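You operate a simulated robot arm through the tools that you are given. There is no shell and no other tool.

Carry out the task below with a simulated robot arm. There is one attempt and no reset: what you move stays moved.

TASK
Give the purple seal ring a dye bath: water to the low mark, dye to the high mark.
Fine: close the drain and lay the ring in the trough; water first, by the wide blue button, dye by the square teal button; the other rings stay.

Only the result counts: the job must be done as asked and must still hold three seconds after the hand-in. Knocking over, shifting, dropping, spilling or breaking anything else fails it. A push-on lid holds only when it is set on centred and level and pressed home; a screw cap is set on level and turned clockwise until tight.

THE ROBOT
A 7-joint arm with a two-finger parallel gripper, fixed in place. Base frame: the origin is on the floor under the middle of its stand, x ahead of it, y to its left, z up. Lengths are in mm, angles in degrees, forces in N, time in s.
It reaches about 910 mm from its shoulder. Its first joint turns from -166.0 to 166.0 degrees. Payload 3.43 kg.
The tool frame sits at the grasp point between the pads (the TCP): z along the fingers, y along the line on which they close. The tips reach 30 mm beyond it. Largest opening 94 mm; finger width 28, thickness 10; the body of the gripper, 50 by 96 mm, starts 55 mm behind the TCP.
Orientation is that of the tool frame in the base frame, as a unit quaternion [w, x, y, z]. With the fingers straight down and closing along the base's y, the tool's x points along the base's -x, its y along +y and its z along -z.

THE INTERFACE
- The arm moves only by the tool nudge_tool. Its argument "rows" is a list of rows, each a list of 3 entries, a list of its own where there are three numbers: the closure in counts, from 0 (fully open) to 255 (shut), then the shift along the base's x, y, z in mm, then the turn, a rotation vector about the base's x, y, z in degrees. In form: [[jaw, [x, y, z], [ax, ay, az]], ...]. A call has 1 to 20 rows; each row shifts and turns the commanded pose from where the row before left it. A row lasts 0.2 s, in which the tool goes at most 50 mm and 8.6 degrees; a call with a longer step from one row to the next is refused whole, and so is a gripper value outside its range. Where a pose cannot be reached the arm comes as near as it can. A force on the tool above 40 N (or 10 N above the force at the start of the call, whichever is more), or a blocked arm, ends the call early, and 0.2 s more pass. Each finger travels about 45 mm/s and halts on what it meets, pressing with about 32 N; the grip force reading is that of the motor and also rises with nothing between the fingers. The clock runs only during rows and for 0.2 s after the last one: add rows that do not move to give the fingers time. The reply holds the time, the measured pose of the TCP, the force on the tool along the base axes, the opening and the grip force, in the units named above and with some noise, with the torque about the TCP (base axes, N m) and any sound that the robot's microphone picked up.
- Cameras (640 x 400 px; columns grow to the right, rows downward): "scene" is fixed at [43.1, -645.3, 1446.2]; the picture's right is [0.40, -0.92, 0.00], its down [-0.58, -0.25, -0.77] and it looks along [0.71, 0.31, -0.64] (base axes); focal length 245 px, centre (320, 200). "wrist" rides on the gripper at [76, 14, -102] in the tool frame; the picture's right is [-0.18, 0.98, 0.00], its down [-0.75, -0.14, -0.64] and it looks along [-0.63, -0.12, 0.77] (tool axes); focal length 243 px, centre (320, 200). There is no depth. A picture from a camera that has moved, and an enlarged one, comes with that camera's place and axes in the base frame and with its lens. The place of the scene camera against the robot may be out by one fixed shift of up to 12 mm in any direction.
- snapshot(camera): a new picture of that camera. No time passes.
- move_column(by): slides the trunk up (or, below 0, down) by that many mm; the arm rides with it, the base frame stays. It gives what a move gives, with no picture.
- enlarge(camera, box): a new picture of the part [left, top, right, bottom] of that camera's present view, enlarged. No time passes.
- job_done(): hands the job in; it is judged then, once.

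Places have to be worked out from the pictures, the camera data and where the tool is seen. Open the gripper and draw the arm clear of the work before you hand the job in, unless the task says otherwise.

The tools are called after ">>>" by a JSON object that holds its "fn" and its "kwargs". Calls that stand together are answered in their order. nudge_tool: Moves the arm, as the interface text tells. Its arguments: {"type":"object","properties":{"rows":{"type":"array"}},"required":["rows"]} The other tools are called the same way: move_column (by) moves the trunk up or down; snapshot (camera) takes a picture; enlarge (camera, box) takes an enlarged picture of a part of a camera's view; job_done () hands the job in.

At the start:

```text
clock: 0.0
tool_pos: [420.4, -349.7, 1223.9]
tcp_rot: [0.001, 0.0, 1.0, 0.0]
wrist_force: [-0.2, -0.9, 0.6]
torque: [0.0, 0.03, -0.04]
finger_gap: 94.1
grasp_force: 0.1
trunk travel left (down, up): [-500.0, 110.0]
```

scene: 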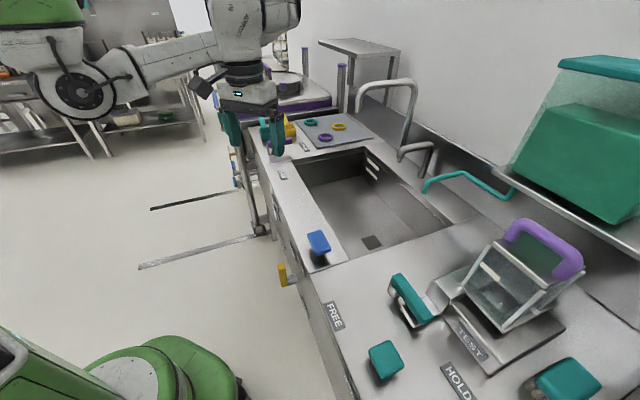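
wrist: 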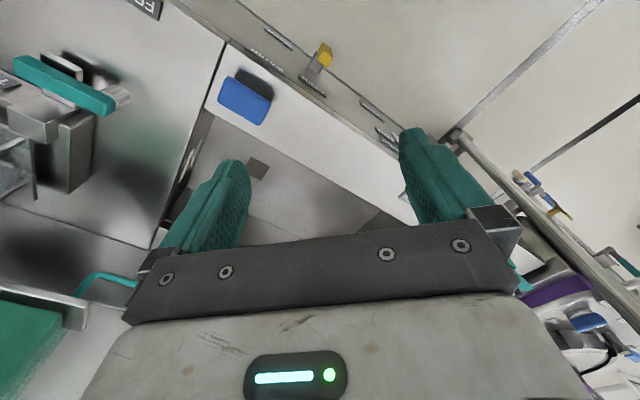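

I'll begin by looking closely at the scene from both cameras before any motion.

>>> {"fn": "enlarge", "kwargs": {"camera": "scene", "box": [220, 90, 420, 215]}}

>>> {"fn": "enlarge", "kwargs": {"camera": "scene", "box": [240, 200, 440, 325]}}

>>> {"fn": "enlarge", "kwargs": {"camera": "scene", "box": [300, 275, 500, 400]}}

>>> {"fn": "enlarge", "kwargs": {"camera": "scene", "box": [440, 200, 640, 400]}}

```text
3.20 times, centred on (320, 152) of scene
camera zoom: at [43.1, -645.3, 1446.2], right [0.4, -0.92, 0.0], down [-0.58, -0.25, -0.77], along [0.71, 0.31, -0.64], focal length 785 px, centre (320, 352)
```

zoom: 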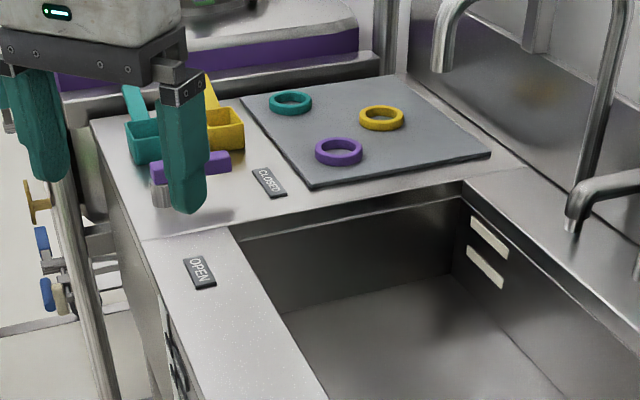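

```text
3.20 times, centred on (340, 262) of scene
camera zoom: at [43.1, -645.3, 1446.2], right [0.4, -0.92, 0.0], down [-0.58, -0.25, -0.77], along [0.71, 0.31, -0.64], focal length 785 px, centre (256, 0)
```

zoom: 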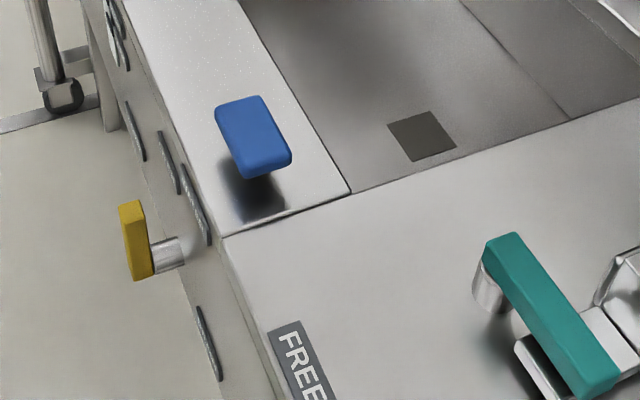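

```text
3.20 times, centred on (400, 338) of scene
camera zoom: at [43.1, -645.3, 1446.2], right [0.4, -0.92, 0.0], down [-0.58, -0.25, -0.77], along [0.71, 0.31, -0.64], focal length 785 px, centre (64, -240)
```

zoom: 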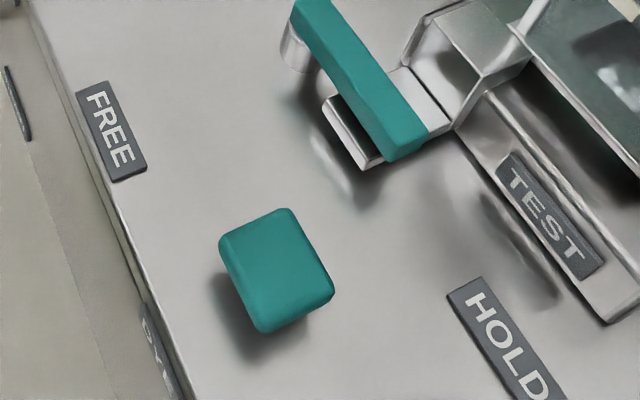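

```text
2.00 times, centred on (540, 300) of scene
camera zoom: at [43.1, -645.3, 1446.2], right [0.4, -0.92, 0.0], down [-0.58, -0.25, -0.77], along [0.71, 0.31, -0.64], focal length 490 px, centre (-120, 0)
```

zoom: 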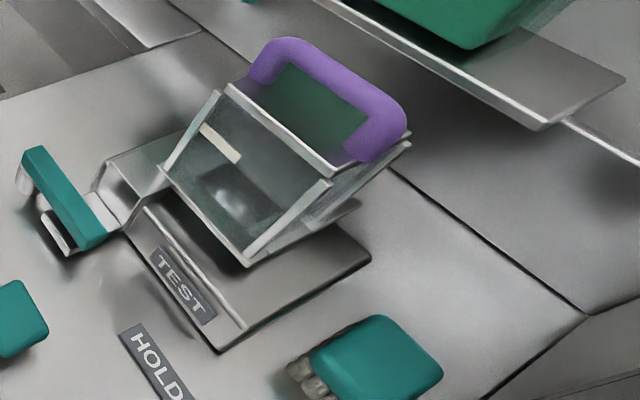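

The scene shows a sink-like trough with two light marks, a purple lever beside OPEN/CLOSED, three rings on a slab, a wide blue button and more than one teal control. I'll enlarge more regions to tell the labels apart.

>>> {"fn": "enlarge", "kwargs": {"camera": "scene", "box": [320, 290, 400, 400]}}

>>> {"fn": "enlarge", "kwargs": {"camera": "scene", "box": [225, 95, 305, 145]}}

>>> {"fn": "enlarge", "kwargs": {"camera": "wrist", "box": [180, 0, 420, 150]}}

>>> {"fn": "enlarge", "kwargs": {"camera": "wrist", "box": [0, 0, 240, 150]}}

>>> {"fn": "enlarge", "kwargs": {"camera": "scene", "box": [300, 20, 460, 120]}}

```text
3.64 times, centred on (360, 345) of scene
camera zoom: at [43.1, -645.3, 1446.2], right [0.4, -0.92, 0.0], down [-0.58, -0.25, -0.77], along [0.71, 0.31, -0.64], focal length 892 px, centre (174, -327)
```

zoom: 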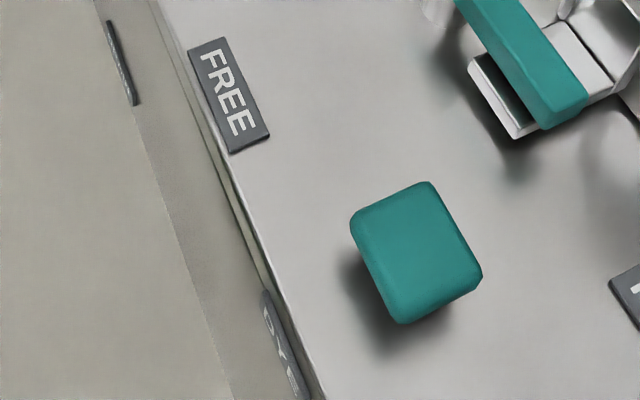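

```text
8.00 times, centred on (265, 120) of scene
camera zoom: at [43.1, -645.3, 1446.2], right [0.4, -0.92, 0.0], down [-0.58, -0.25, -0.77], along [0.71, 0.31, -0.64], focal length 1962 px, centre (760, 840)
```

zoom: 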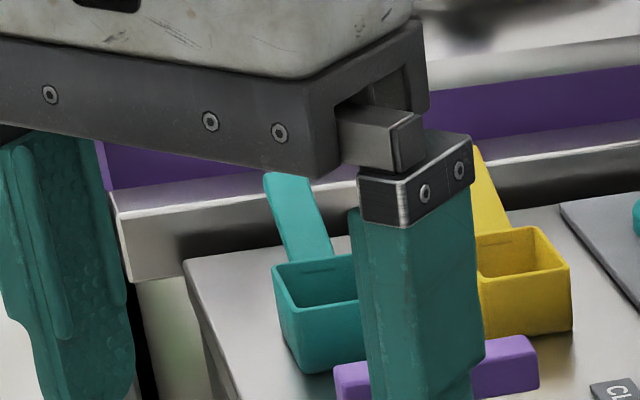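

```text
2.67 times, centred on (300, 75) of wrist
camera zoom: at [344.0, -334.6, 1327.5], right [0.18, 0.98, 0.0], down [0.75, -0.14, 0.64], along [0.63, -0.12, -0.77], focal length 647 px, centre (373, 533)
```

zoom: 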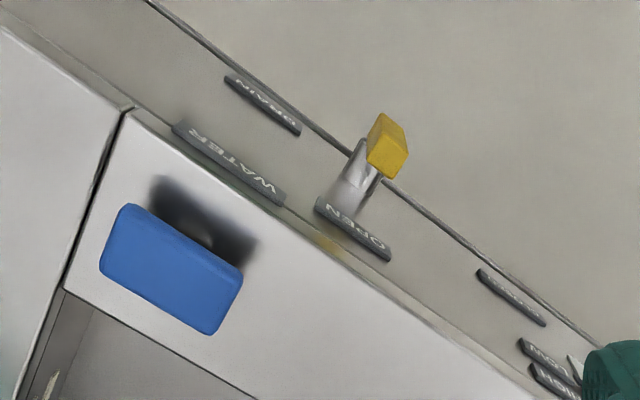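

```text
2.67 times, centred on (120, 75) of wrist
camera zoom: at [344.0, -334.6, 1327.5], right [0.18, 0.98, 0.0], down [0.75, -0.14, 0.64], along [0.63, -0.12, -0.77], focal length 647 px, centre (853, 533)
```

zoom: 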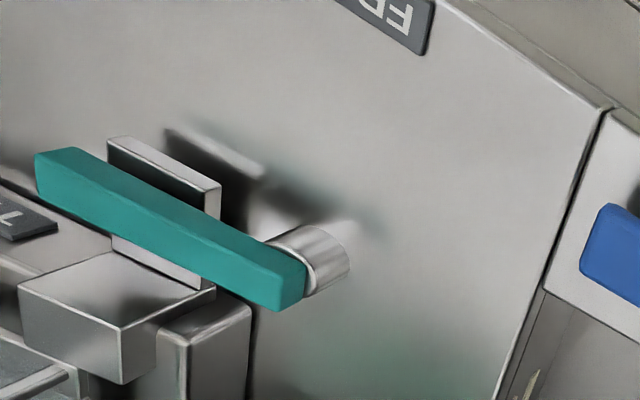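

```text
4.00 times, centred on (380, 70) of scene
camera zoom: at [43.1, -645.3, 1446.2], right [0.4, -0.92, 0.0], down [-0.58, -0.25, -0.77], along [0.71, 0.31, -0.64], focal length 981 px, centre (80, 720)
```

zoom: 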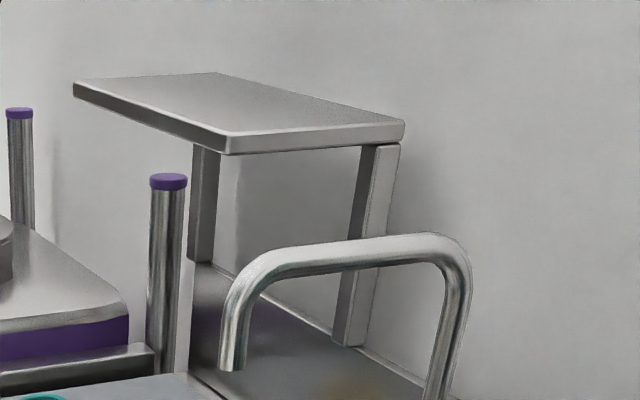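

The front panel carries labels (WATER, DRAIN, OPEN, more to the right), with a yellow handle there. I'll enlarge those.

>>> {"fn": "enlarge", "kwargs": {"camera": "wrist", "box": [250, 20, 350, 100]}}

>>> {"fn": "enlarge", "kwargs": {"camera": "wrist", "box": [340, 70, 440, 150]}}

>>> {"fn": "enlarge", "kwargs": {"camera": "wrist", "box": [480, 130, 640, 330]}}

>>> {"fn": "enlarge", "kwargs": {"camera": "scene", "box": [220, 130, 320, 210]}}

>>> {"fn": "enlarge", "kwargs": {"camera": "scene", "box": [255, 210, 335, 300]}}

```text
5.00 times, centred on (300, 60) of wrist
camera zoom: at [344.0, -334.6, 1327.5], right [0.18, 0.98, 0.0], down [0.75, -0.14, 0.64], along [0.63, -0.12, -0.77], focal length 1213 px, centre (420, 900)
```

zoom: 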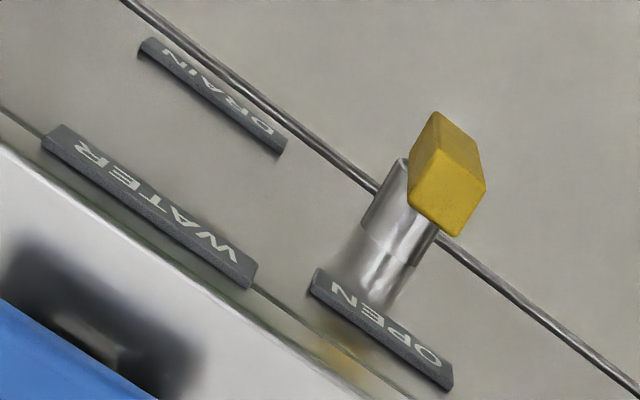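

```text
5.00 times, centred on (390, 110) of wrist
camera zoom: at [344.0, -334.6, 1327.5], right [0.18, 0.98, 0.0], down [0.75, -0.14, 0.64], along [0.63, -0.12, -0.77], focal length 1213 px, centre (-30, 650)
```

zoom: 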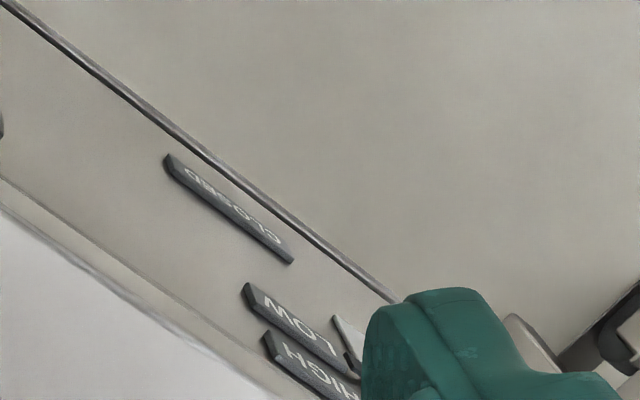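

```text
2.00 times, centred on (560, 230) of wrist
camera zoom: at [344.0, -334.6, 1327.5], right [0.18, 0.98, 0.0], down [0.75, -0.14, 0.64], along [0.63, -0.12, -0.77], focal length 485 px, centre (-160, 140)
```

zoom: 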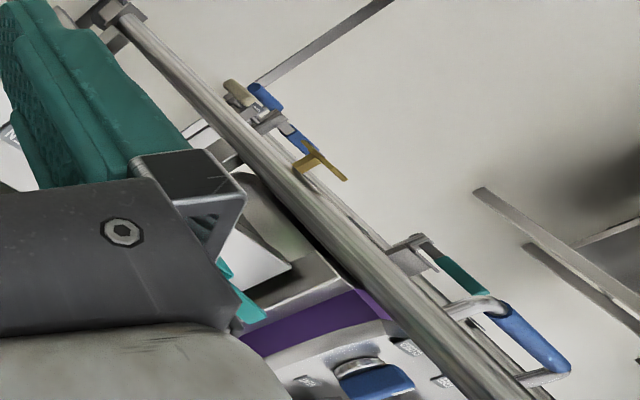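

```text
5.00 times, centred on (270, 170) of scene
camera zoom: at [43.1, -645.3, 1446.2], right [0.4, -0.92, 0.0], down [-0.58, -0.25, -0.77], along [0.71, 0.31, -0.64], focal length 1226 px, centre (570, 350)
```

zoom: 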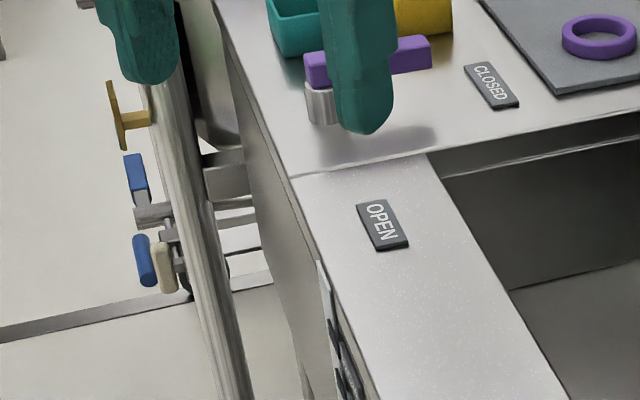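

```text
4.44 times, centred on (295, 255) of scene
camera zoom: at [43.1, -645.3, 1446.2], right [0.4, -0.92, 0.0], down [-0.58, -0.25, -0.77], along [0.71, 0.31, -0.64], focal length 1090 px, centre (431, -44)
```

zoom: 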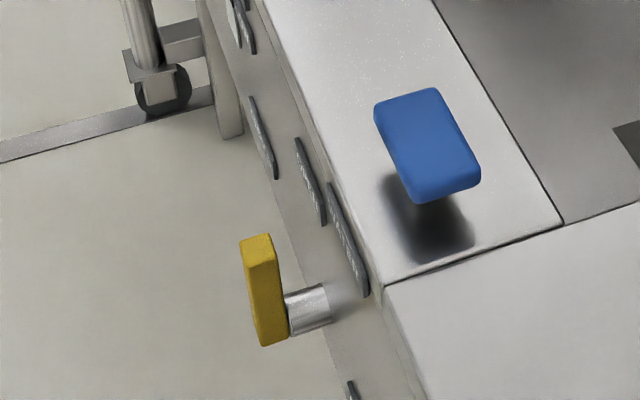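

The yellow handle sits on the front panel between DRAIN, OPEN and CLOSED labels, while a purple lever on the counter also has OPEN/CLOSED. I'll move the hand outward, high above the bench, to look at the ring area and the purple lever.

>>> {"fn": "nudge_tool", "kwargs": {"rows": [[0, [30, 0, 0], [0, 0, 0]], [0, [40, 0, 0], [0, 0, 0]], [0, [40, 0, 0], [0, 0, 0]], [0, [40, 0, 0], [0, 0, 0]], [0, [30, 0, 0], [0, 0, 0]]]}}

>>> {"fn": "snapshot", "kwargs": {"camera": "wrist"}}

>>> {"fn": "snapshot", "kwargs": {"camera": "scene"}}

```text
clock: 1.2
tool_pos: [600.5, -349.0, 1223.8]
tcp_rot: [0.001, 0.0, 1.0, -0.001]
wrist_force: [-0.6, 0.2, 0.4]
torque: [0.02, -0.03, -0.01]
finger_gap: 93.9
grasp_force: 0.1
trunk travel left (down, up): [-500.0, 110.0]
```

```text
taken
camera wrist: at [525.0, -333.7, 1327.1], right [0.18, 0.98, 0.0], down [0.75, -0.14, 0.64], along [0.63, -0.12, -0.77], focal length 243 px, centre (320, 200)
```

wrist: 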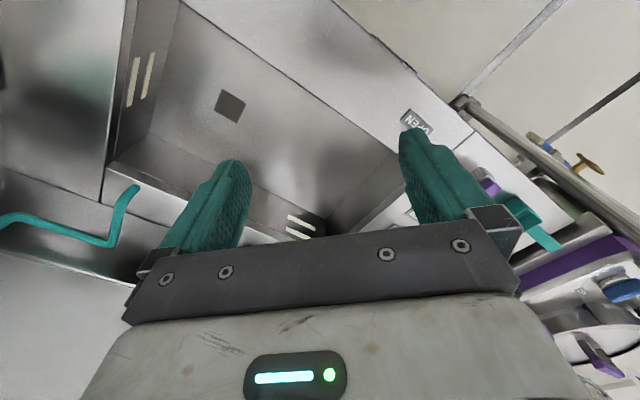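

```text
taken
```

scene: 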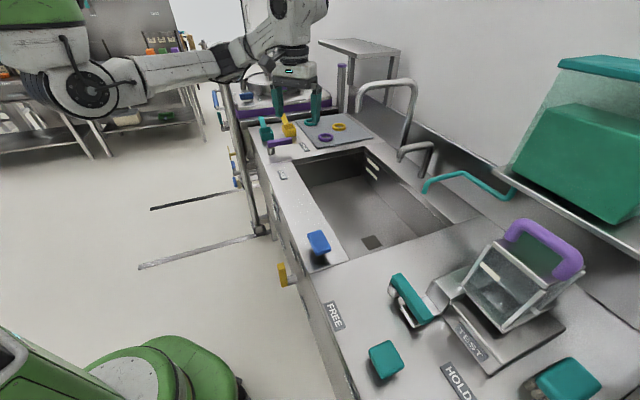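

Both trough ends carry two marks each, and the bench front edge runs at about 45° in the base frame. I'll turn the hand by +45° about z (aligned with the bench) and shift it to see the ring slab and the purple lever.

>>> {"fn": "nudge_tool", "kwargs": {"rows": [[0, [0, 20, 0], [0, 0, 7.5]], [0, [0, 20, 0], [0, 0, 7.5]], [0, [0, 20, 0], [0, 0, 7.5]], [0, [0, 20, 0], [0, 0, 7.5]], [0, [0, 20, 0], [0, 0, 7.5]], [0, [0, 20, 0], [0, 0, 7.5]]]}}

>>> {"fn": "snapshot", "kwargs": {"camera": "wrist"}}

>>> {"fn": "snapshot", "kwargs": {"camera": "scene"}}

```text
clock: 2.6
tool_pos: [600.6, -228.9, 1225.2]
tcp_rot: [0.001, -0.383, 0.924, 0.0]
wrist_force: [0.3, -0.7, -0.2]
torque: [0.0, 0.01, 0.02]
finger_gap: 94.0
grasp_force: 0.0
trunk travel left (down, up): [-500.0, 110.0]
```

```text
taken
camera wrist: at [536.6, -272.4, 1327.6], right [-0.57, 0.82, 0.0], down [0.63, 0.43, 0.64], along [0.53, 0.36, -0.77], focal length 243 px, centre (320, 200)
```

wrist: 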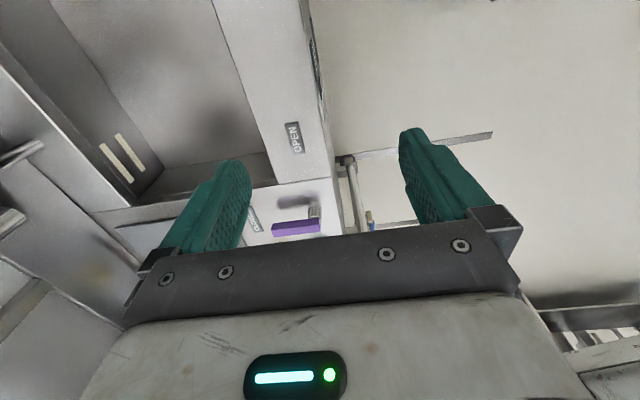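

```text
taken
```

scene: 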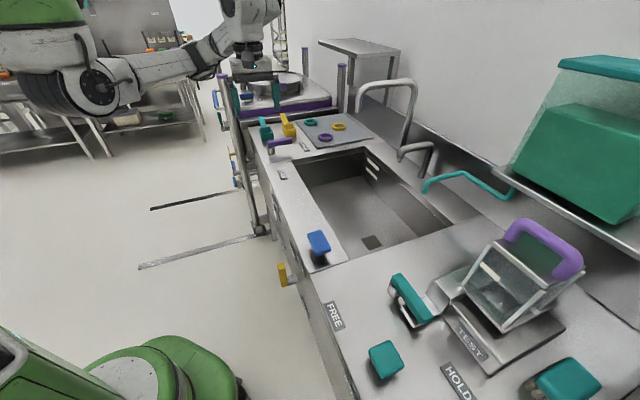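

The purple lever is now visible next to its OPEN/CLOSED plates. I'll enlarge both cameras there.

>>> {"fn": "enlarge", "kwargs": {"camera": "scene", "box": [230, 100, 390, 200]}}

>>> {"fn": "enlarge", "kwargs": {"camera": "wrist", "box": [230, 100, 390, 250]}}

>>> {"fn": "enlarge", "kwargs": {"camera": "wrist", "box": [220, 0, 380, 100]}}

```text
4.00 times, centred on (310, 150) of scene
camera zoom: at [43.1, -645.3, 1446.2], right [0.4, -0.92, 0.0], down [-0.58, -0.25, -0.77], along [0.71, 0.31, -0.64], focal length 981 px, centre (360, 400)
```

zoom: 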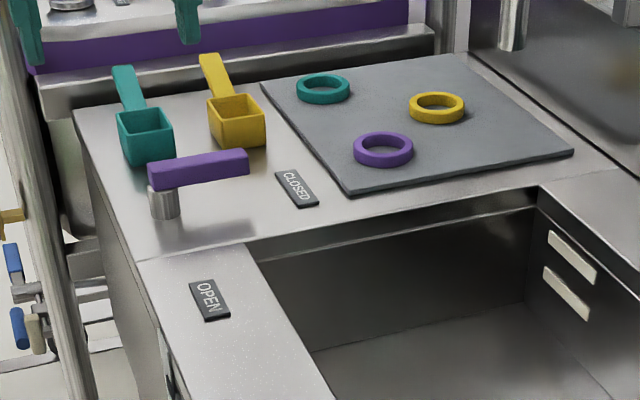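

```text
2.67 times, centred on (310, 175) of wrist
camera zoom: at [536.6, -272.4, 1327.6], right [-0.57, 0.82, 0.0], down [0.63, 0.43, 0.64], along [0.53, 0.36, -0.77], focal length 647 px, centre (347, 267)
```

zoom: 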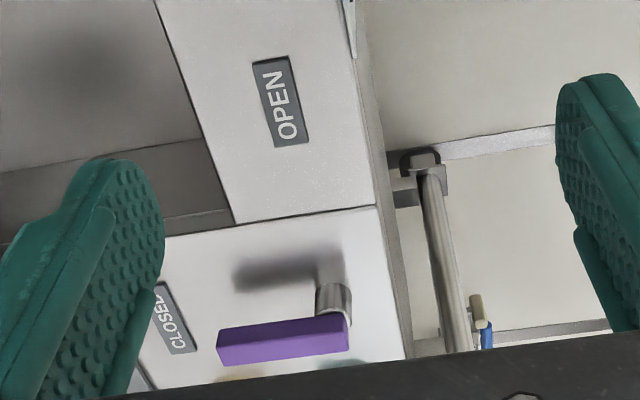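

```text
4.00 times, centred on (300, 50) of wrist
camera zoom: at [536.6, -272.4, 1327.6], right [-0.57, 0.82, 0.0], down [0.63, 0.43, 0.64], along [0.53, 0.36, -0.77], focal length 970 px, centre (400, 800)
```

zoom: 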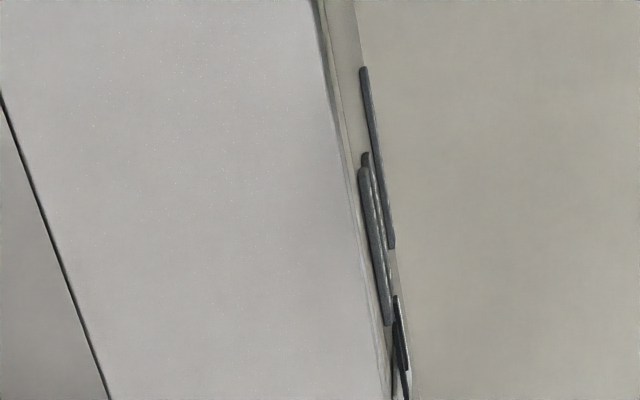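

The purple lever points at its CLOSED plate, but nothing names it; the front panel has a DRAIN plate near the yellow handle. I'll bring the hand in front of the panel, turned to face it, to read the plates.

>>> {"fn": "nudge_tool", "kwargs": {"rows": [[0, [-30, -6, 0], [0, 0, -7.9]], [0, [-30, -6, 0], [0, 0, -7.9]], [0, [-30, -6, 0], [0, 0, -7.9]], [0, [-30, -6, -10], [0, 0, -7.9]], [0, [-30, -6, -10], [0, 0, -7.9]], [0, [-30, -6, -20], [0, 0, -7.9]], [0, [-30, -6, -20], [0, 0, -7.9]], [0, [-30, -6, -20], [0, 0, -7.9]], [0, [-30, -6, -20], [0, 0, -7.9]], [0, [-40, -7, -25], [0, 0, -7.9]]]}}

>>> {"fn": "snapshot", "kwargs": {"camera": "wrist"}}

>>> {"fn": "snapshot", "kwargs": {"camera": "scene"}}

```text
clock: 4.8
tool_pos: [290.0, -289.1, 1100.1]
tcp_rot: [0.0, 0.293, 0.956, 0.0]
wrist_force: [-0.3, 0.5, -0.2]
torque: [-0.01, 0.0, 0.01]
finger_gap: 93.8
grasp_force: 0.2
trunk travel left (down, up): [-500.0, 110.0]
```

```text
taken
camera wrist: at [234.6, -235.5, 1202.2], right [0.7, 0.71, 0.0], down [0.55, -0.54, 0.64], along [0.46, -0.45, -0.77], focal length 243 px, centre (320, 200)
```

wrist: 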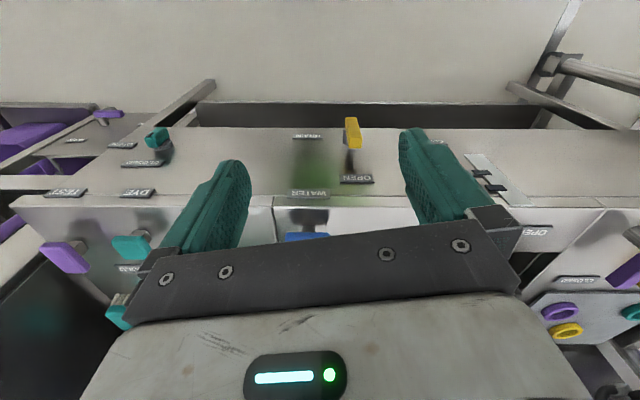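

```text
taken
```

scene: 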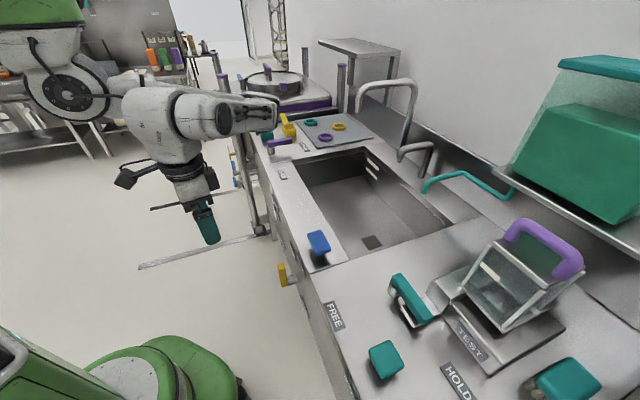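

Now the front panel is in view (upside down). I'll enlarge it in sections.

>>> {"fn": "enlarge", "kwargs": {"camera": "wrist", "box": [240, 100, 400, 220]}}

>>> {"fn": "enlarge", "kwargs": {"camera": "wrist", "box": [0, 90, 200, 290]}}

>>> {"fn": "enlarge", "kwargs": {"camera": "wrist", "box": [440, 120, 640, 280]}}

>>> {"fn": "enlarge", "kwargs": {"camera": "wrist", "box": [510, 220, 640, 400]}}

```text
3.33 times, centred on (320, 160) of wrist
camera zoom: at [234.6, -235.5, 1202.2], right [0.7, 0.71, 0.0], down [0.55, -0.54, 0.64], along [0.46, -0.45, -0.77], focal length 809 px, centre (320, 333)
```

zoom: 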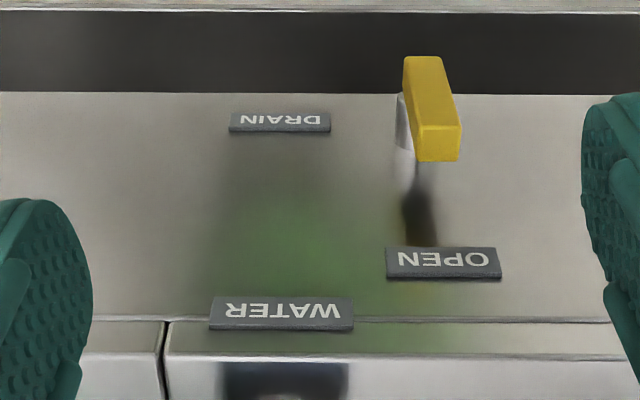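

```text
2.00 times, centred on (100, 190) of wrist
camera zoom: at [234.6, -235.5, 1202.2], right [0.7, 0.71, 0.0], down [0.55, -0.54, 0.64], along [0.46, -0.45, -0.77], focal length 485 px, centre (760, 220)
```

zoom: 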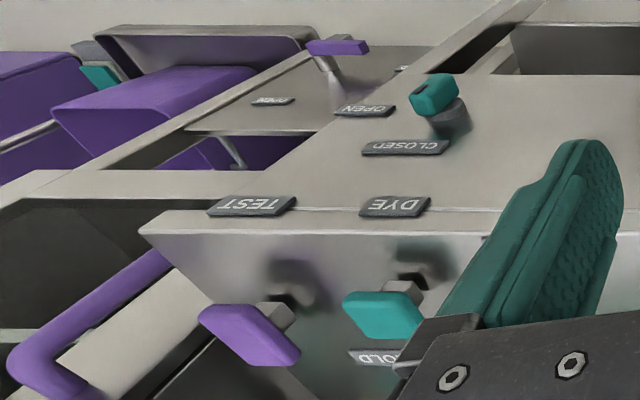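

```text
2.50 times, centred on (540, 200) of wrist
camera zoom: at [234.6, -235.5, 1202.2], right [0.7, 0.71, 0.0], down [0.55, -0.54, 0.64], along [0.46, -0.45, -0.77], focal length 606 px, centre (-230, 200)
```

zoom: 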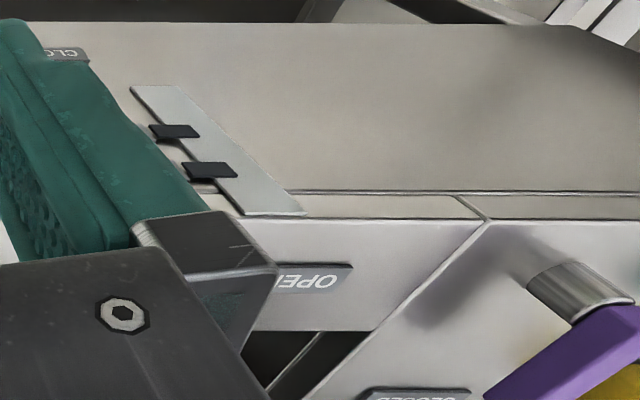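

```text
2.22 times, centred on (575, 310) of wrist
camera zoom: at [234.6, -235.5, 1202.2], right [0.7, 0.71, 0.0], down [0.55, -0.54, 0.64], along [0.46, -0.45, -0.77], focal length 539 px, centre (-247, -44)
```

zoom: 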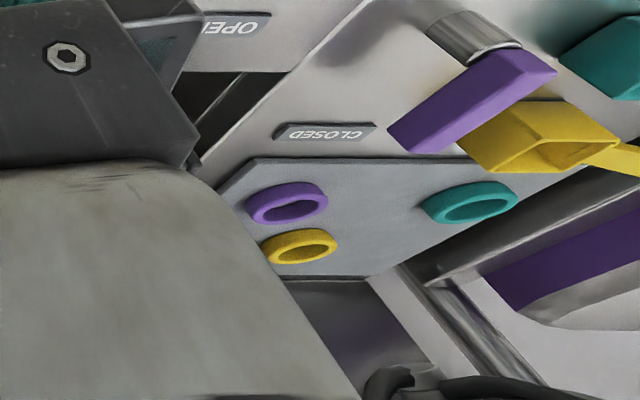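

The plates read: DRAIN with the yellow lever (now pointing at OPEN), WATER under the blue button, DYE under the teal square button. I'll look at the arm's own shape and the right part of the panel before going on.

>>> {"fn": "enlarge", "kwargs": {"camera": "scene", "box": [0, 0, 320, 250]}}

>>> {"fn": "enlarge", "kwargs": {"camera": "wrist", "box": [90, 110, 190, 200]}}

```text
1.60 times, centred on (160, 125) of scene
camera zoom: at [43.1, -645.3, 1446.2], right [0.4, -0.92, 0.0], down [-0.58, -0.25, -0.77], along [0.71, 0.31, -0.64], focal length 392 px, centre (576, 320)
```

zoom: 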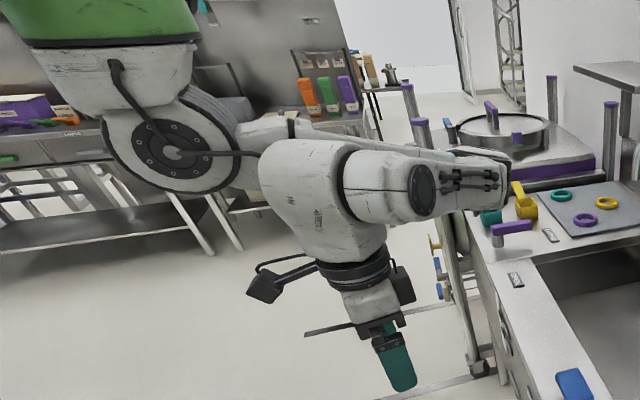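

```text
4.44 times, centred on (140, 155) of wrist
camera zoom: at [234.6, -235.5, 1202.2], right [0.7, 0.71, 0.0], down [0.55, -0.54, 0.64], along [0.46, -0.45, -0.77], focal length 1078 px, centre (1120, 400)
```

zoom: 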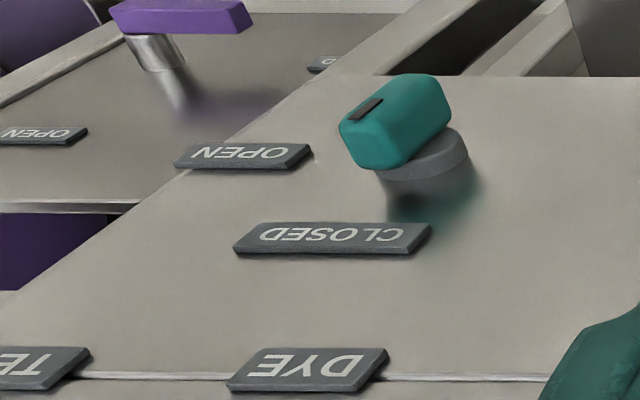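

The upper arm reaches out to a far elbow and folds back, so the shoulder is roughly at x≈300. I'll tilt the hand toward the panel, back a little and lower, so the wrist camera sees the drain lever squarely.

>>> {"fn": "nudge_tool", "kwargs": {"rows": [[0, [-10, 10, -20], [-5, -5, 0]], [0, [-10, 10, -20], [-5, -5, 0]], [0, [-10, 10, -20], [-5, -5, 0]], [0, [-5, 5, -20], [-5, -5, 0]], [0, [0, 0, -20], [-5, -5, 0]]]}}

>>> {"fn": "snapshot", "kwargs": {"camera": "wrist"}}

>>> {"fn": "snapshot", "kwargs": {"camera": "scene"}}

```text
clock: 6.0
tool_pos: [254.1, -255.1, 999.5]
tcp_rot: [0.267, 0.279, 0.911, -0.142]
wrist_force: [0.4, 0.1, -0.7]
torque: [-0.02, 0.02, 0.04]
finger_gap: 93.9
grasp_force: 0.0
trunk travel left (down, up): [-500.0, 110.0]
```

```text
taken
camera wrist: at [168.7, -169.2, 1038.7], right [0.7, 0.71, 0.0], down [0.18, -0.18, 0.97], along [0.69, -0.68, -0.26], focal length 243 px, centre (320, 200)
```

wrist: 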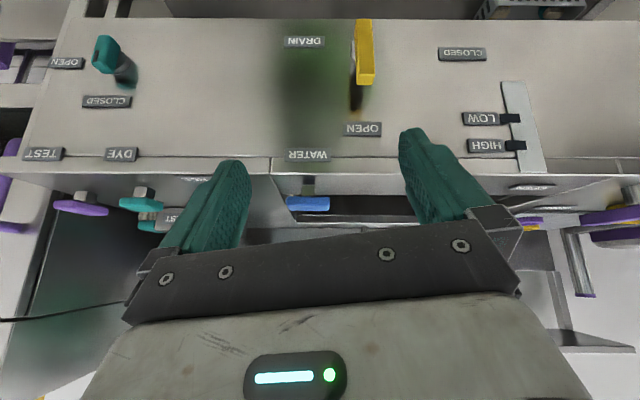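

```text
taken
```

scene: 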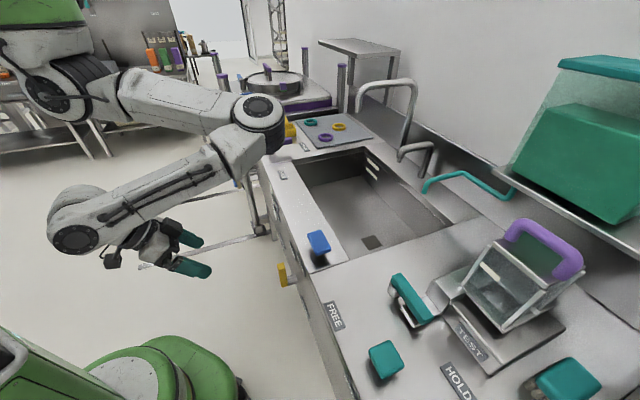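

Now the panel is nearly face-on: DRAIN and CLOSED flank the yellow lever, OPEN is above it, and a LOW/HIGH sight gauge is at the side. I'll enlarge these.

>>> {"fn": "enlarge", "kwargs": {"camera": "wrist", "box": [260, 0, 500, 170]}}

>>> {"fn": "enlarge", "kwargs": {"camera": "wrist", "box": [430, 60, 570, 200]}}

>>> {"fn": "enlarge", "kwargs": {"camera": "wrist", "box": [0, 0, 240, 240]}}

```text
2.35 times, centred on (380, 85) of wrist
camera zoom: at [168.7, -169.2, 1038.7], right [0.7, 0.71, 0.0], down [0.18, -0.18, 0.97], along [0.69, -0.68, -0.26], focal length 571 px, centre (179, 471)
```

zoom: 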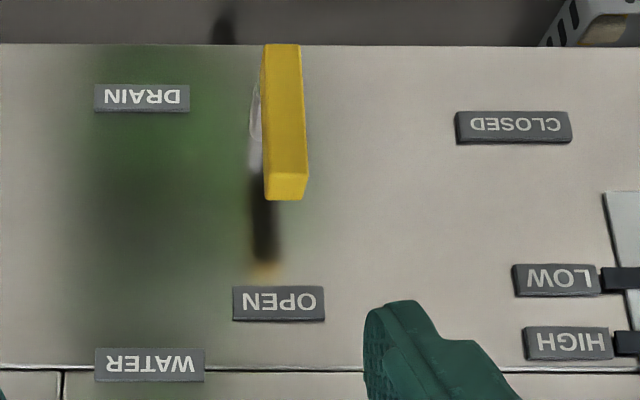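

```text
2.86 times, centred on (500, 130) of wrist
camera zoom: at [168.7, -169.2, 1038.7], right [0.7, 0.71, 0.0], down [0.18, -0.18, 0.97], along [0.69, -0.68, -0.26], focal length 693 px, centre (-194, 400)
```

zoom: 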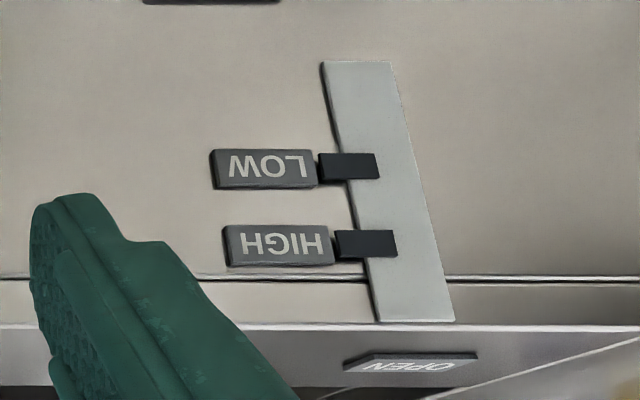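

```text
1.67 times, centred on (120, 120) of wrist
camera zoom: at [168.7, -169.2, 1038.7], right [0.7, 0.71, 0.0], down [0.18, -0.18, 0.97], along [0.69, -0.68, -0.26], focal length 404 px, centre (653, 333)
```

zoom: 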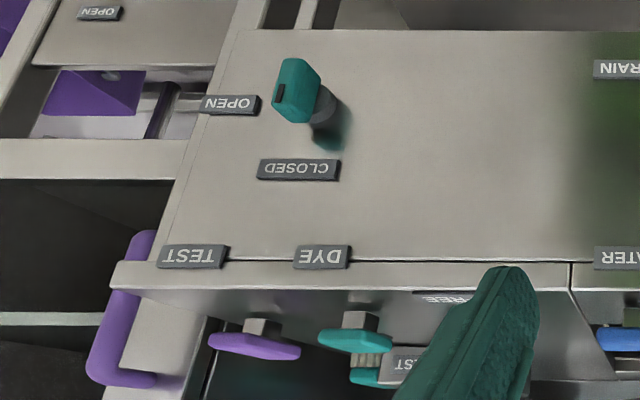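

From the two views I place the lever bar at a≈69 along the bench, about 43–62 mm in front of the panel, from z≈654 to 763. I'll enlarge the scene view of it to find its pivot.

>>> {"fn": "enlarge", "kwargs": {"camera": "scene", "box": [265, 250, 321, 300]}}

>>> {"fn": "enlarge", "kwargs": {"camera": "wrist", "box": [320, 0, 400, 130]}}

```text
8.00 times, centred on (293, 275) of scene
camera zoom: at [43.1, -645.3, 1446.2], right [0.4, -0.92, 0.0], down [-0.58, -0.25, -0.77], along [0.71, 0.31, -0.64], focal length 1962 px, centre (536, -400)
```

zoom: 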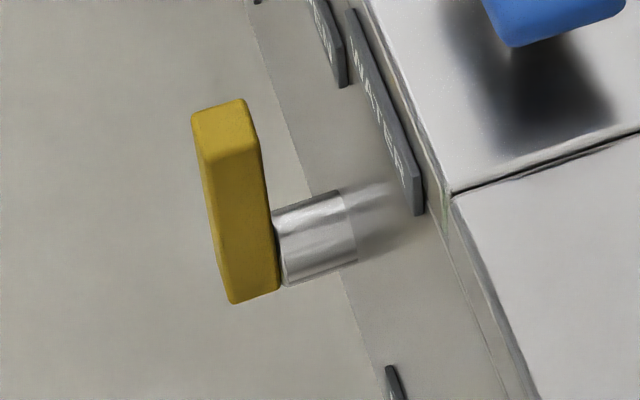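

```text
3.08 times, centred on (360, 65) of wrist
camera zoom: at [168.7, -169.2, 1038.7], right [0.7, 0.71, 0.0], down [0.18, -0.18, 0.97], along [0.69, -0.68, -0.26], focal length 746 px, centre (197, 615)
```

zoom: 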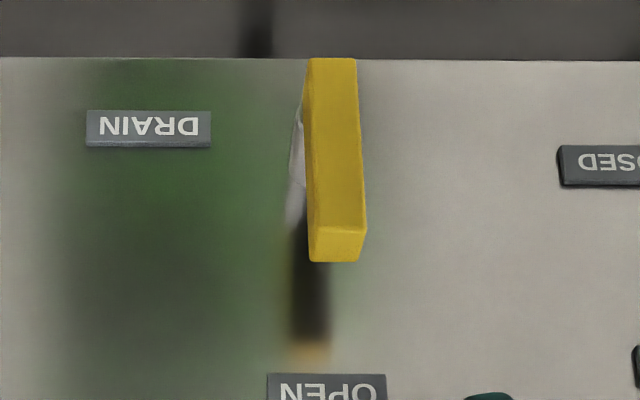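

The pivot is near z≈680, with the bar rising about 83 mm above it toward OPEN; CLOSED lies toward +a. I'll close the fingers and bring them down in front of the panel, on the −a side of the lever.

>>> {"fn": "nudge_tool", "kwargs": {"rows": [[255, [10, -4, -30], [0, 0, 0]], [255, [10, -4, -30], [0, 0, 0]], [255, [10, -4, -30], [0, 0, 0]], [255, [10, -4, -30], [0, 0, 0]], [255, [10, -4, -30], [0, 0, 0]], [255, [10, -4, -30], [0, 0, 0]], [255, [10, -4, -30], [0, 0, 0]], [255, [10, -4, -30], [0, 0, 0]]]}}

>>> {"fn": "snapshot", "kwargs": {"camera": "wrist"}}

>>> {"fn": "snapshot", "kwargs": {"camera": "scene"}}

```text
clock: 7.8
tool_pos: [335.3, -286.4, 759.5]
tcp_rot: [0.268, 0.28, 0.911, -0.143]
wrist_force: [0.4, -0.3, -0.4]
torque: [-0.02, 0.0, 0.01]
finger_gap: 0.2
grasp_force: 32.1
trunk travel left (down, up): [-500.0, 110.0]
```

```text
taken
camera wrist: at [247.7, -200.0, 799.2], right [0.7, 0.71, 0.0], down [0.18, -0.18, 0.97], along [0.69, -0.68, -0.25], focal length 243 px, centre (320, 200)
```

wrist: 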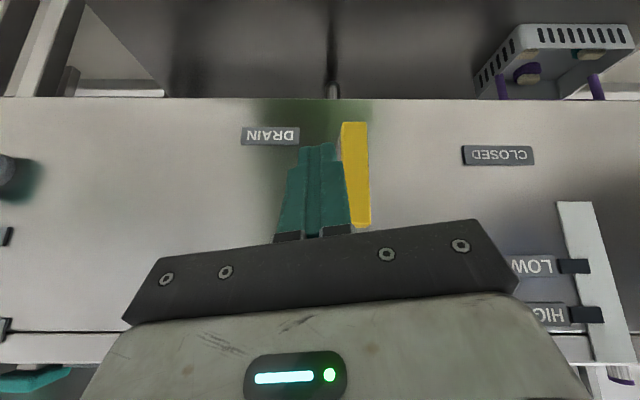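

```text
taken
```

scene: 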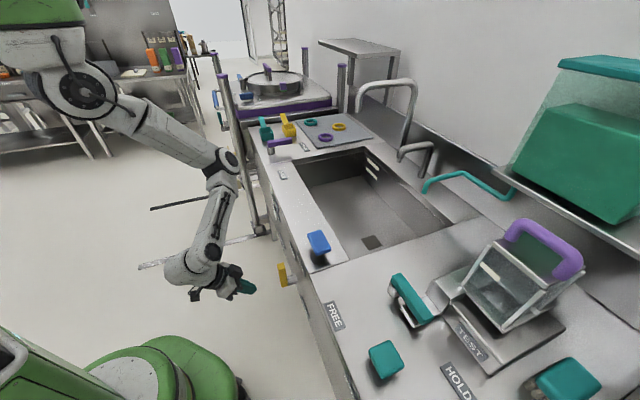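

The fingers are about 10 mm to the −a side of the lever and the lever geometry agrees with my estimate. I'll advance toward the panel so the fingertips sit beside the upper part of the lever.

>>> {"fn": "nudge_tool", "kwargs": {"rows": [[255, [16.5, -16.5, 0], [0, 0, 0]], [255, [16.5, -16.5, 0], [0, 0, 0]], [255, [16.5, -16.5, 0], [0, 0, 0]], [255, [16.5, -16.5, 0], [0, 0, 0]]]}}

>>> {"fn": "snapshot", "kwargs": {"camera": "wrist"}}

>>> {"fn": "enlarge", "kwargs": {"camera": "scene", "box": [200, 210, 340, 310]}}

```text
clock: 8.8
tool_pos: [400.2, -352.8, 759.9]
tcp_rot: [0.268, 0.279, 0.911, -0.142]
wrist_force: [0.4, 0.1, -0.2]
torque: [0.0, 0.02, -0.01]
finger_gap: 0.0
grasp_force: 31.7
trunk travel left (down, up): [-500.0, 110.0]
```

```text
taken
camera wrist: at [313.4, -266.8, 799.1], right [0.7, 0.71, 0.0], down [0.18, -0.18, 0.97], along [0.69, -0.68, -0.25], focal length 243 px, centre (320, 200)
```

wrist: 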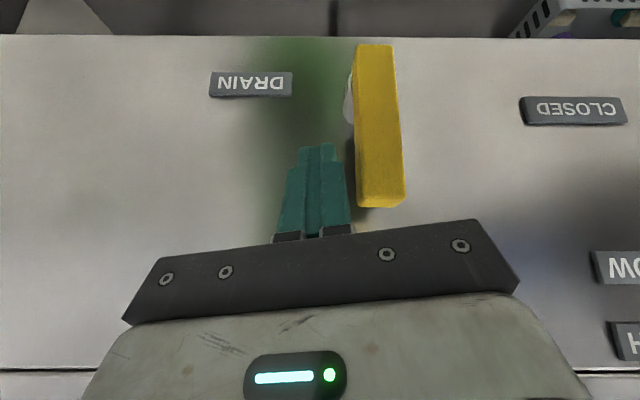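

```text
4.00 times, centred on (270, 260) of scene
camera zoom: at [43.1, -645.3, 1446.2], right [0.4, -0.92, 0.0], down [-0.58, -0.25, -0.77], along [0.71, 0.31, -0.64], focal length 981 px, centre (520, -40)
```

zoom: 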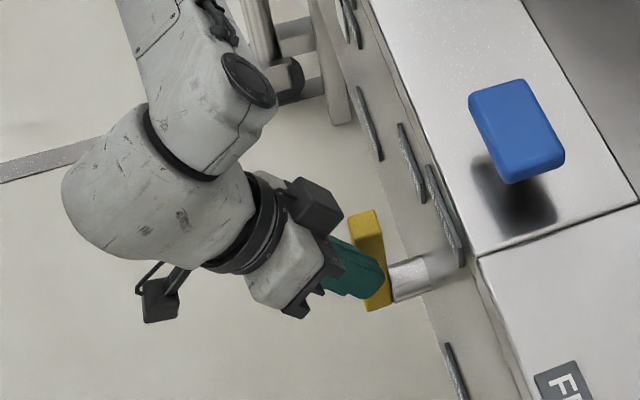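

The fingertips are beside the upper half of the lever with ~10 mm gap. I'll push toward +a along the lever's arc, first half-way, watching the force.

>>> {"fn": "nudge_tool", "kwargs": {"rows": [[255, [8.84, 8.84, 0.5], [0, 0, 0]], [255, [8.49, 8.49, 1], [0, 0, 0]], [255, [9.19, 9.19, -2], [0, 0, 0]], [255, [8.49, 8.49, -5.5], [0, 0, 0]]]}}

>>> {"fn": "snapshot", "kwargs": {"camera": "wrist"}}

>>> {"fn": "enlarge", "kwargs": {"camera": "scene", "box": [200, 210, 340, 310]}}

```text
clock: 9.8
tool_pos: [435.4, -318.3, 754.3]
tcp_rot: [0.269, 0.278, 0.911, -0.142]
wrist_force: [0.5, 0.4, 0.7]
torque: [0.05, -0.03, 0.01]
finger_gap: 0.0
grasp_force: 32.1
trunk travel left (down, up): [-500.0, 110.0]
```

```text
taken
camera wrist: at [349.1, -231.4, 792.7], right [0.7, 0.71, 0.0], down [0.18, -0.18, 0.97], along [0.69, -0.68, -0.25], focal length 243 px, centre (320, 200)
```

wrist: 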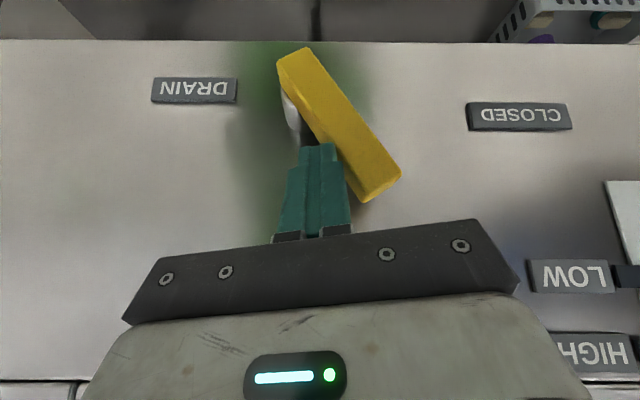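

```text
4.00 times, centred on (270, 260) of scene
camera zoom: at [43.1, -645.3, 1446.2], right [0.4, -0.92, 0.0], down [-0.58, -0.25, -0.77], along [0.71, 0.31, -0.64], focal length 981 px, centre (520, -40)
```

zoom: 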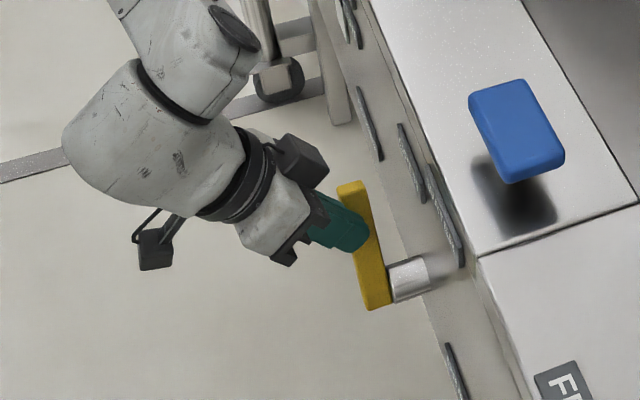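

The lever turns easily with the push (about 40° so far). I'll continue along the arc, now pressing more downward.

>>> {"fn": "nudge_tool", "kwargs": {"rows": [[255, [7.78, 7.78, -8.5], [0, 0, 0]], [255, [7.78, 7.78, -11], [0, 0, 0]], [255, [6.5, 6.5, -12], [0, 0, 0]]]}}

>>> {"fn": "snapshot", "kwargs": {"camera": "wrist"}}

```text
clock: 10.6
tool_pos: [458.9, -295.1, 720.9]
tcp_rot: [0.268, 0.278, 0.911, -0.143]
wrist_force: [-1.3, 1.7, 1.0]
torque: [0.08, 0.01, 0.02]
finger_gap: 0.0
grasp_force: 31.9
trunk travel left (down, up): [-500.0, 110.0]
```

```text
taken
camera wrist: at [371.4, -208.6, 760.5], right [0.7, 0.71, 0.0], down [0.18, -0.18, 0.97], along [0.69, -0.68, -0.25], focal length 243 px, centre (320, 200)
```

wrist: 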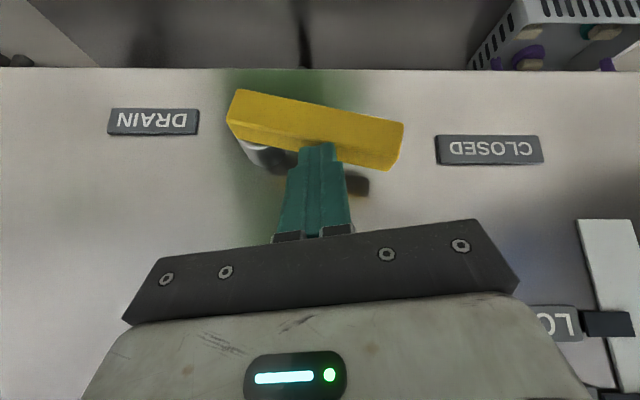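

The lever is now about 14° short of horizontal. I'll press on straight down in small steps, watching the force for the stop.

>>> {"fn": "nudge_tool", "kwargs": {"rows": [[255, [1.5, 1.5, -5], [0, 0, 0]], [255, [1.0, 1.0, -5], [0, 0, 0]]]}}

>>> {"fn": "snapshot", "kwargs": {"camera": "wrist"}}

```text
clock: 11.2
tool_pos: [460.1, -294.1, 710.9]
tcp_rot: [0.268, 0.278, 0.911, -0.143]
wrist_force: [-0.4, -0.2, 1.1]
torque: [0.02, -0.03, 0.03]
finger_gap: 0.1
grasp_force: 32.0
trunk travel left (down, up): [-500.0, 110.0]
```

```text
taken
camera wrist: at [373.7, -207.1, 751.0], right [0.7, 0.71, 0.0], down [0.18, -0.18, 0.97], along [0.69, -0.68, -0.25], focal length 243 px, centre (320, 200)
```

wrist: 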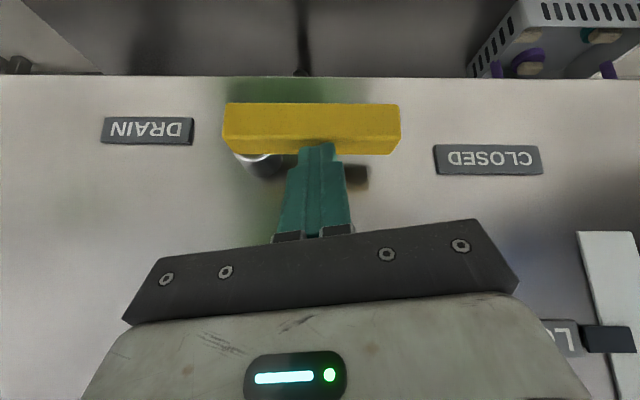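

The lever now looks horizontal, pointing at CLOSED. I'll press a little further to confirm whether it is at its stop.

>>> {"fn": "nudge_tool", "kwargs": {"rows": [[255, [0, 0, -2], [0, 0, 0]], [255, [0, 0, -2], [0, 0, 0]]]}}

>>> {"fn": "enlarge", "kwargs": {"camera": "wrist", "box": [200, 80, 440, 230]}}

```text
clock: 11.8
tool_pos: [460.8, -293.0, 708.5]
tcp_rot: [0.267, 0.278, 0.911, -0.143]
wrist_force: [-0.6, 3.6, 8.5]
torque: [0.02, 0.02, 0.05]
finger_gap: 0.4
grasp_force: 32.2
trunk travel left (down, up): [-500.0, 110.0]
```

```text
2.67 times, centred on (320, 155) of wrist
camera zoom: at [373.8, -207.0, 747.9], right [0.7, 0.71, 0.0], down [0.18, -0.17, 0.97], along [0.69, -0.68, -0.25], focal length 647 px, centre (320, 320)
```

zoom: 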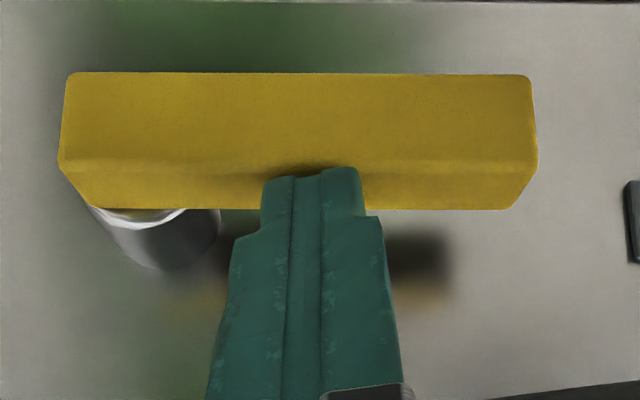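

The force rose to 8.5 N with no more turning, so the drain lever is at its CLOSED stop. I'll lift off, back away from the panel, and then rise.

>>> {"fn": "nudge_tool", "kwargs": {"rows": [[255, [0, 0, 15], [0, 0, 0]], [255, [-20, 20, 10], [0, 0, 0]], [255, [-25, 25, 10], [0, 0, 0]], [255, [-25, 25, 20], [0, 0, 0]], [200, [-20, 20, 30], [0, 0, 0]], [100, [0, 0, 45], [0, 0, 0]], [0, [0, 0, 45], [0, 0, 0]], [0, [0, 0, 45], [0, 0, 0]]]}}

>>> {"fn": "snapshot", "kwargs": {"camera": "wrist"}}

>>> {"fn": "snapshot", "kwargs": {"camera": "scene"}}

```text
clock: 13.8
tool_pos: [437.6, -178.5, 926.7]
tcp_rot: [0.29, 0.134, 0.943, -0.088]
wrist_force: [0.2, 0.2, 0.1]
torque: [-0.03, 0.0, -0.03]
finger_gap: 94.0
grasp_force: 0.0
trunk travel left (down, up): [-500.0, 110.0]
stopped in row 8: the arm was blocked; the commanded pose is now the measured one
```

```text
taken
camera wrist: at [327.9, -123.1, 966.2], right [0.45, 0.89, 0.02], down [0.22, -0.13, 0.97], along [0.87, -0.43, -0.25], focal length 243 px, centre (320, 200)
```

wrist: 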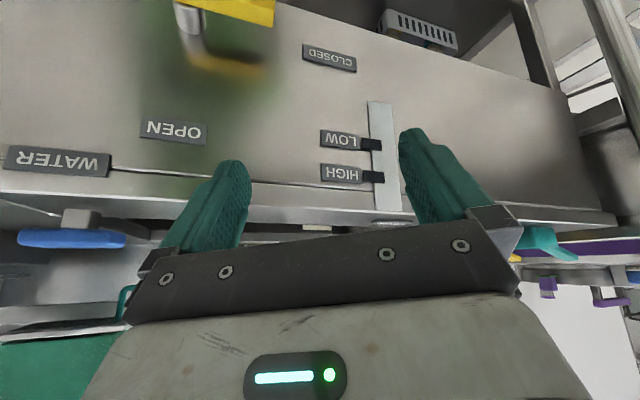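

```text
taken
```

scene: 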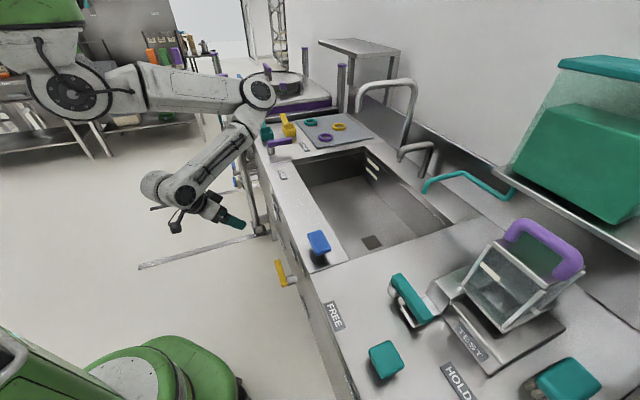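

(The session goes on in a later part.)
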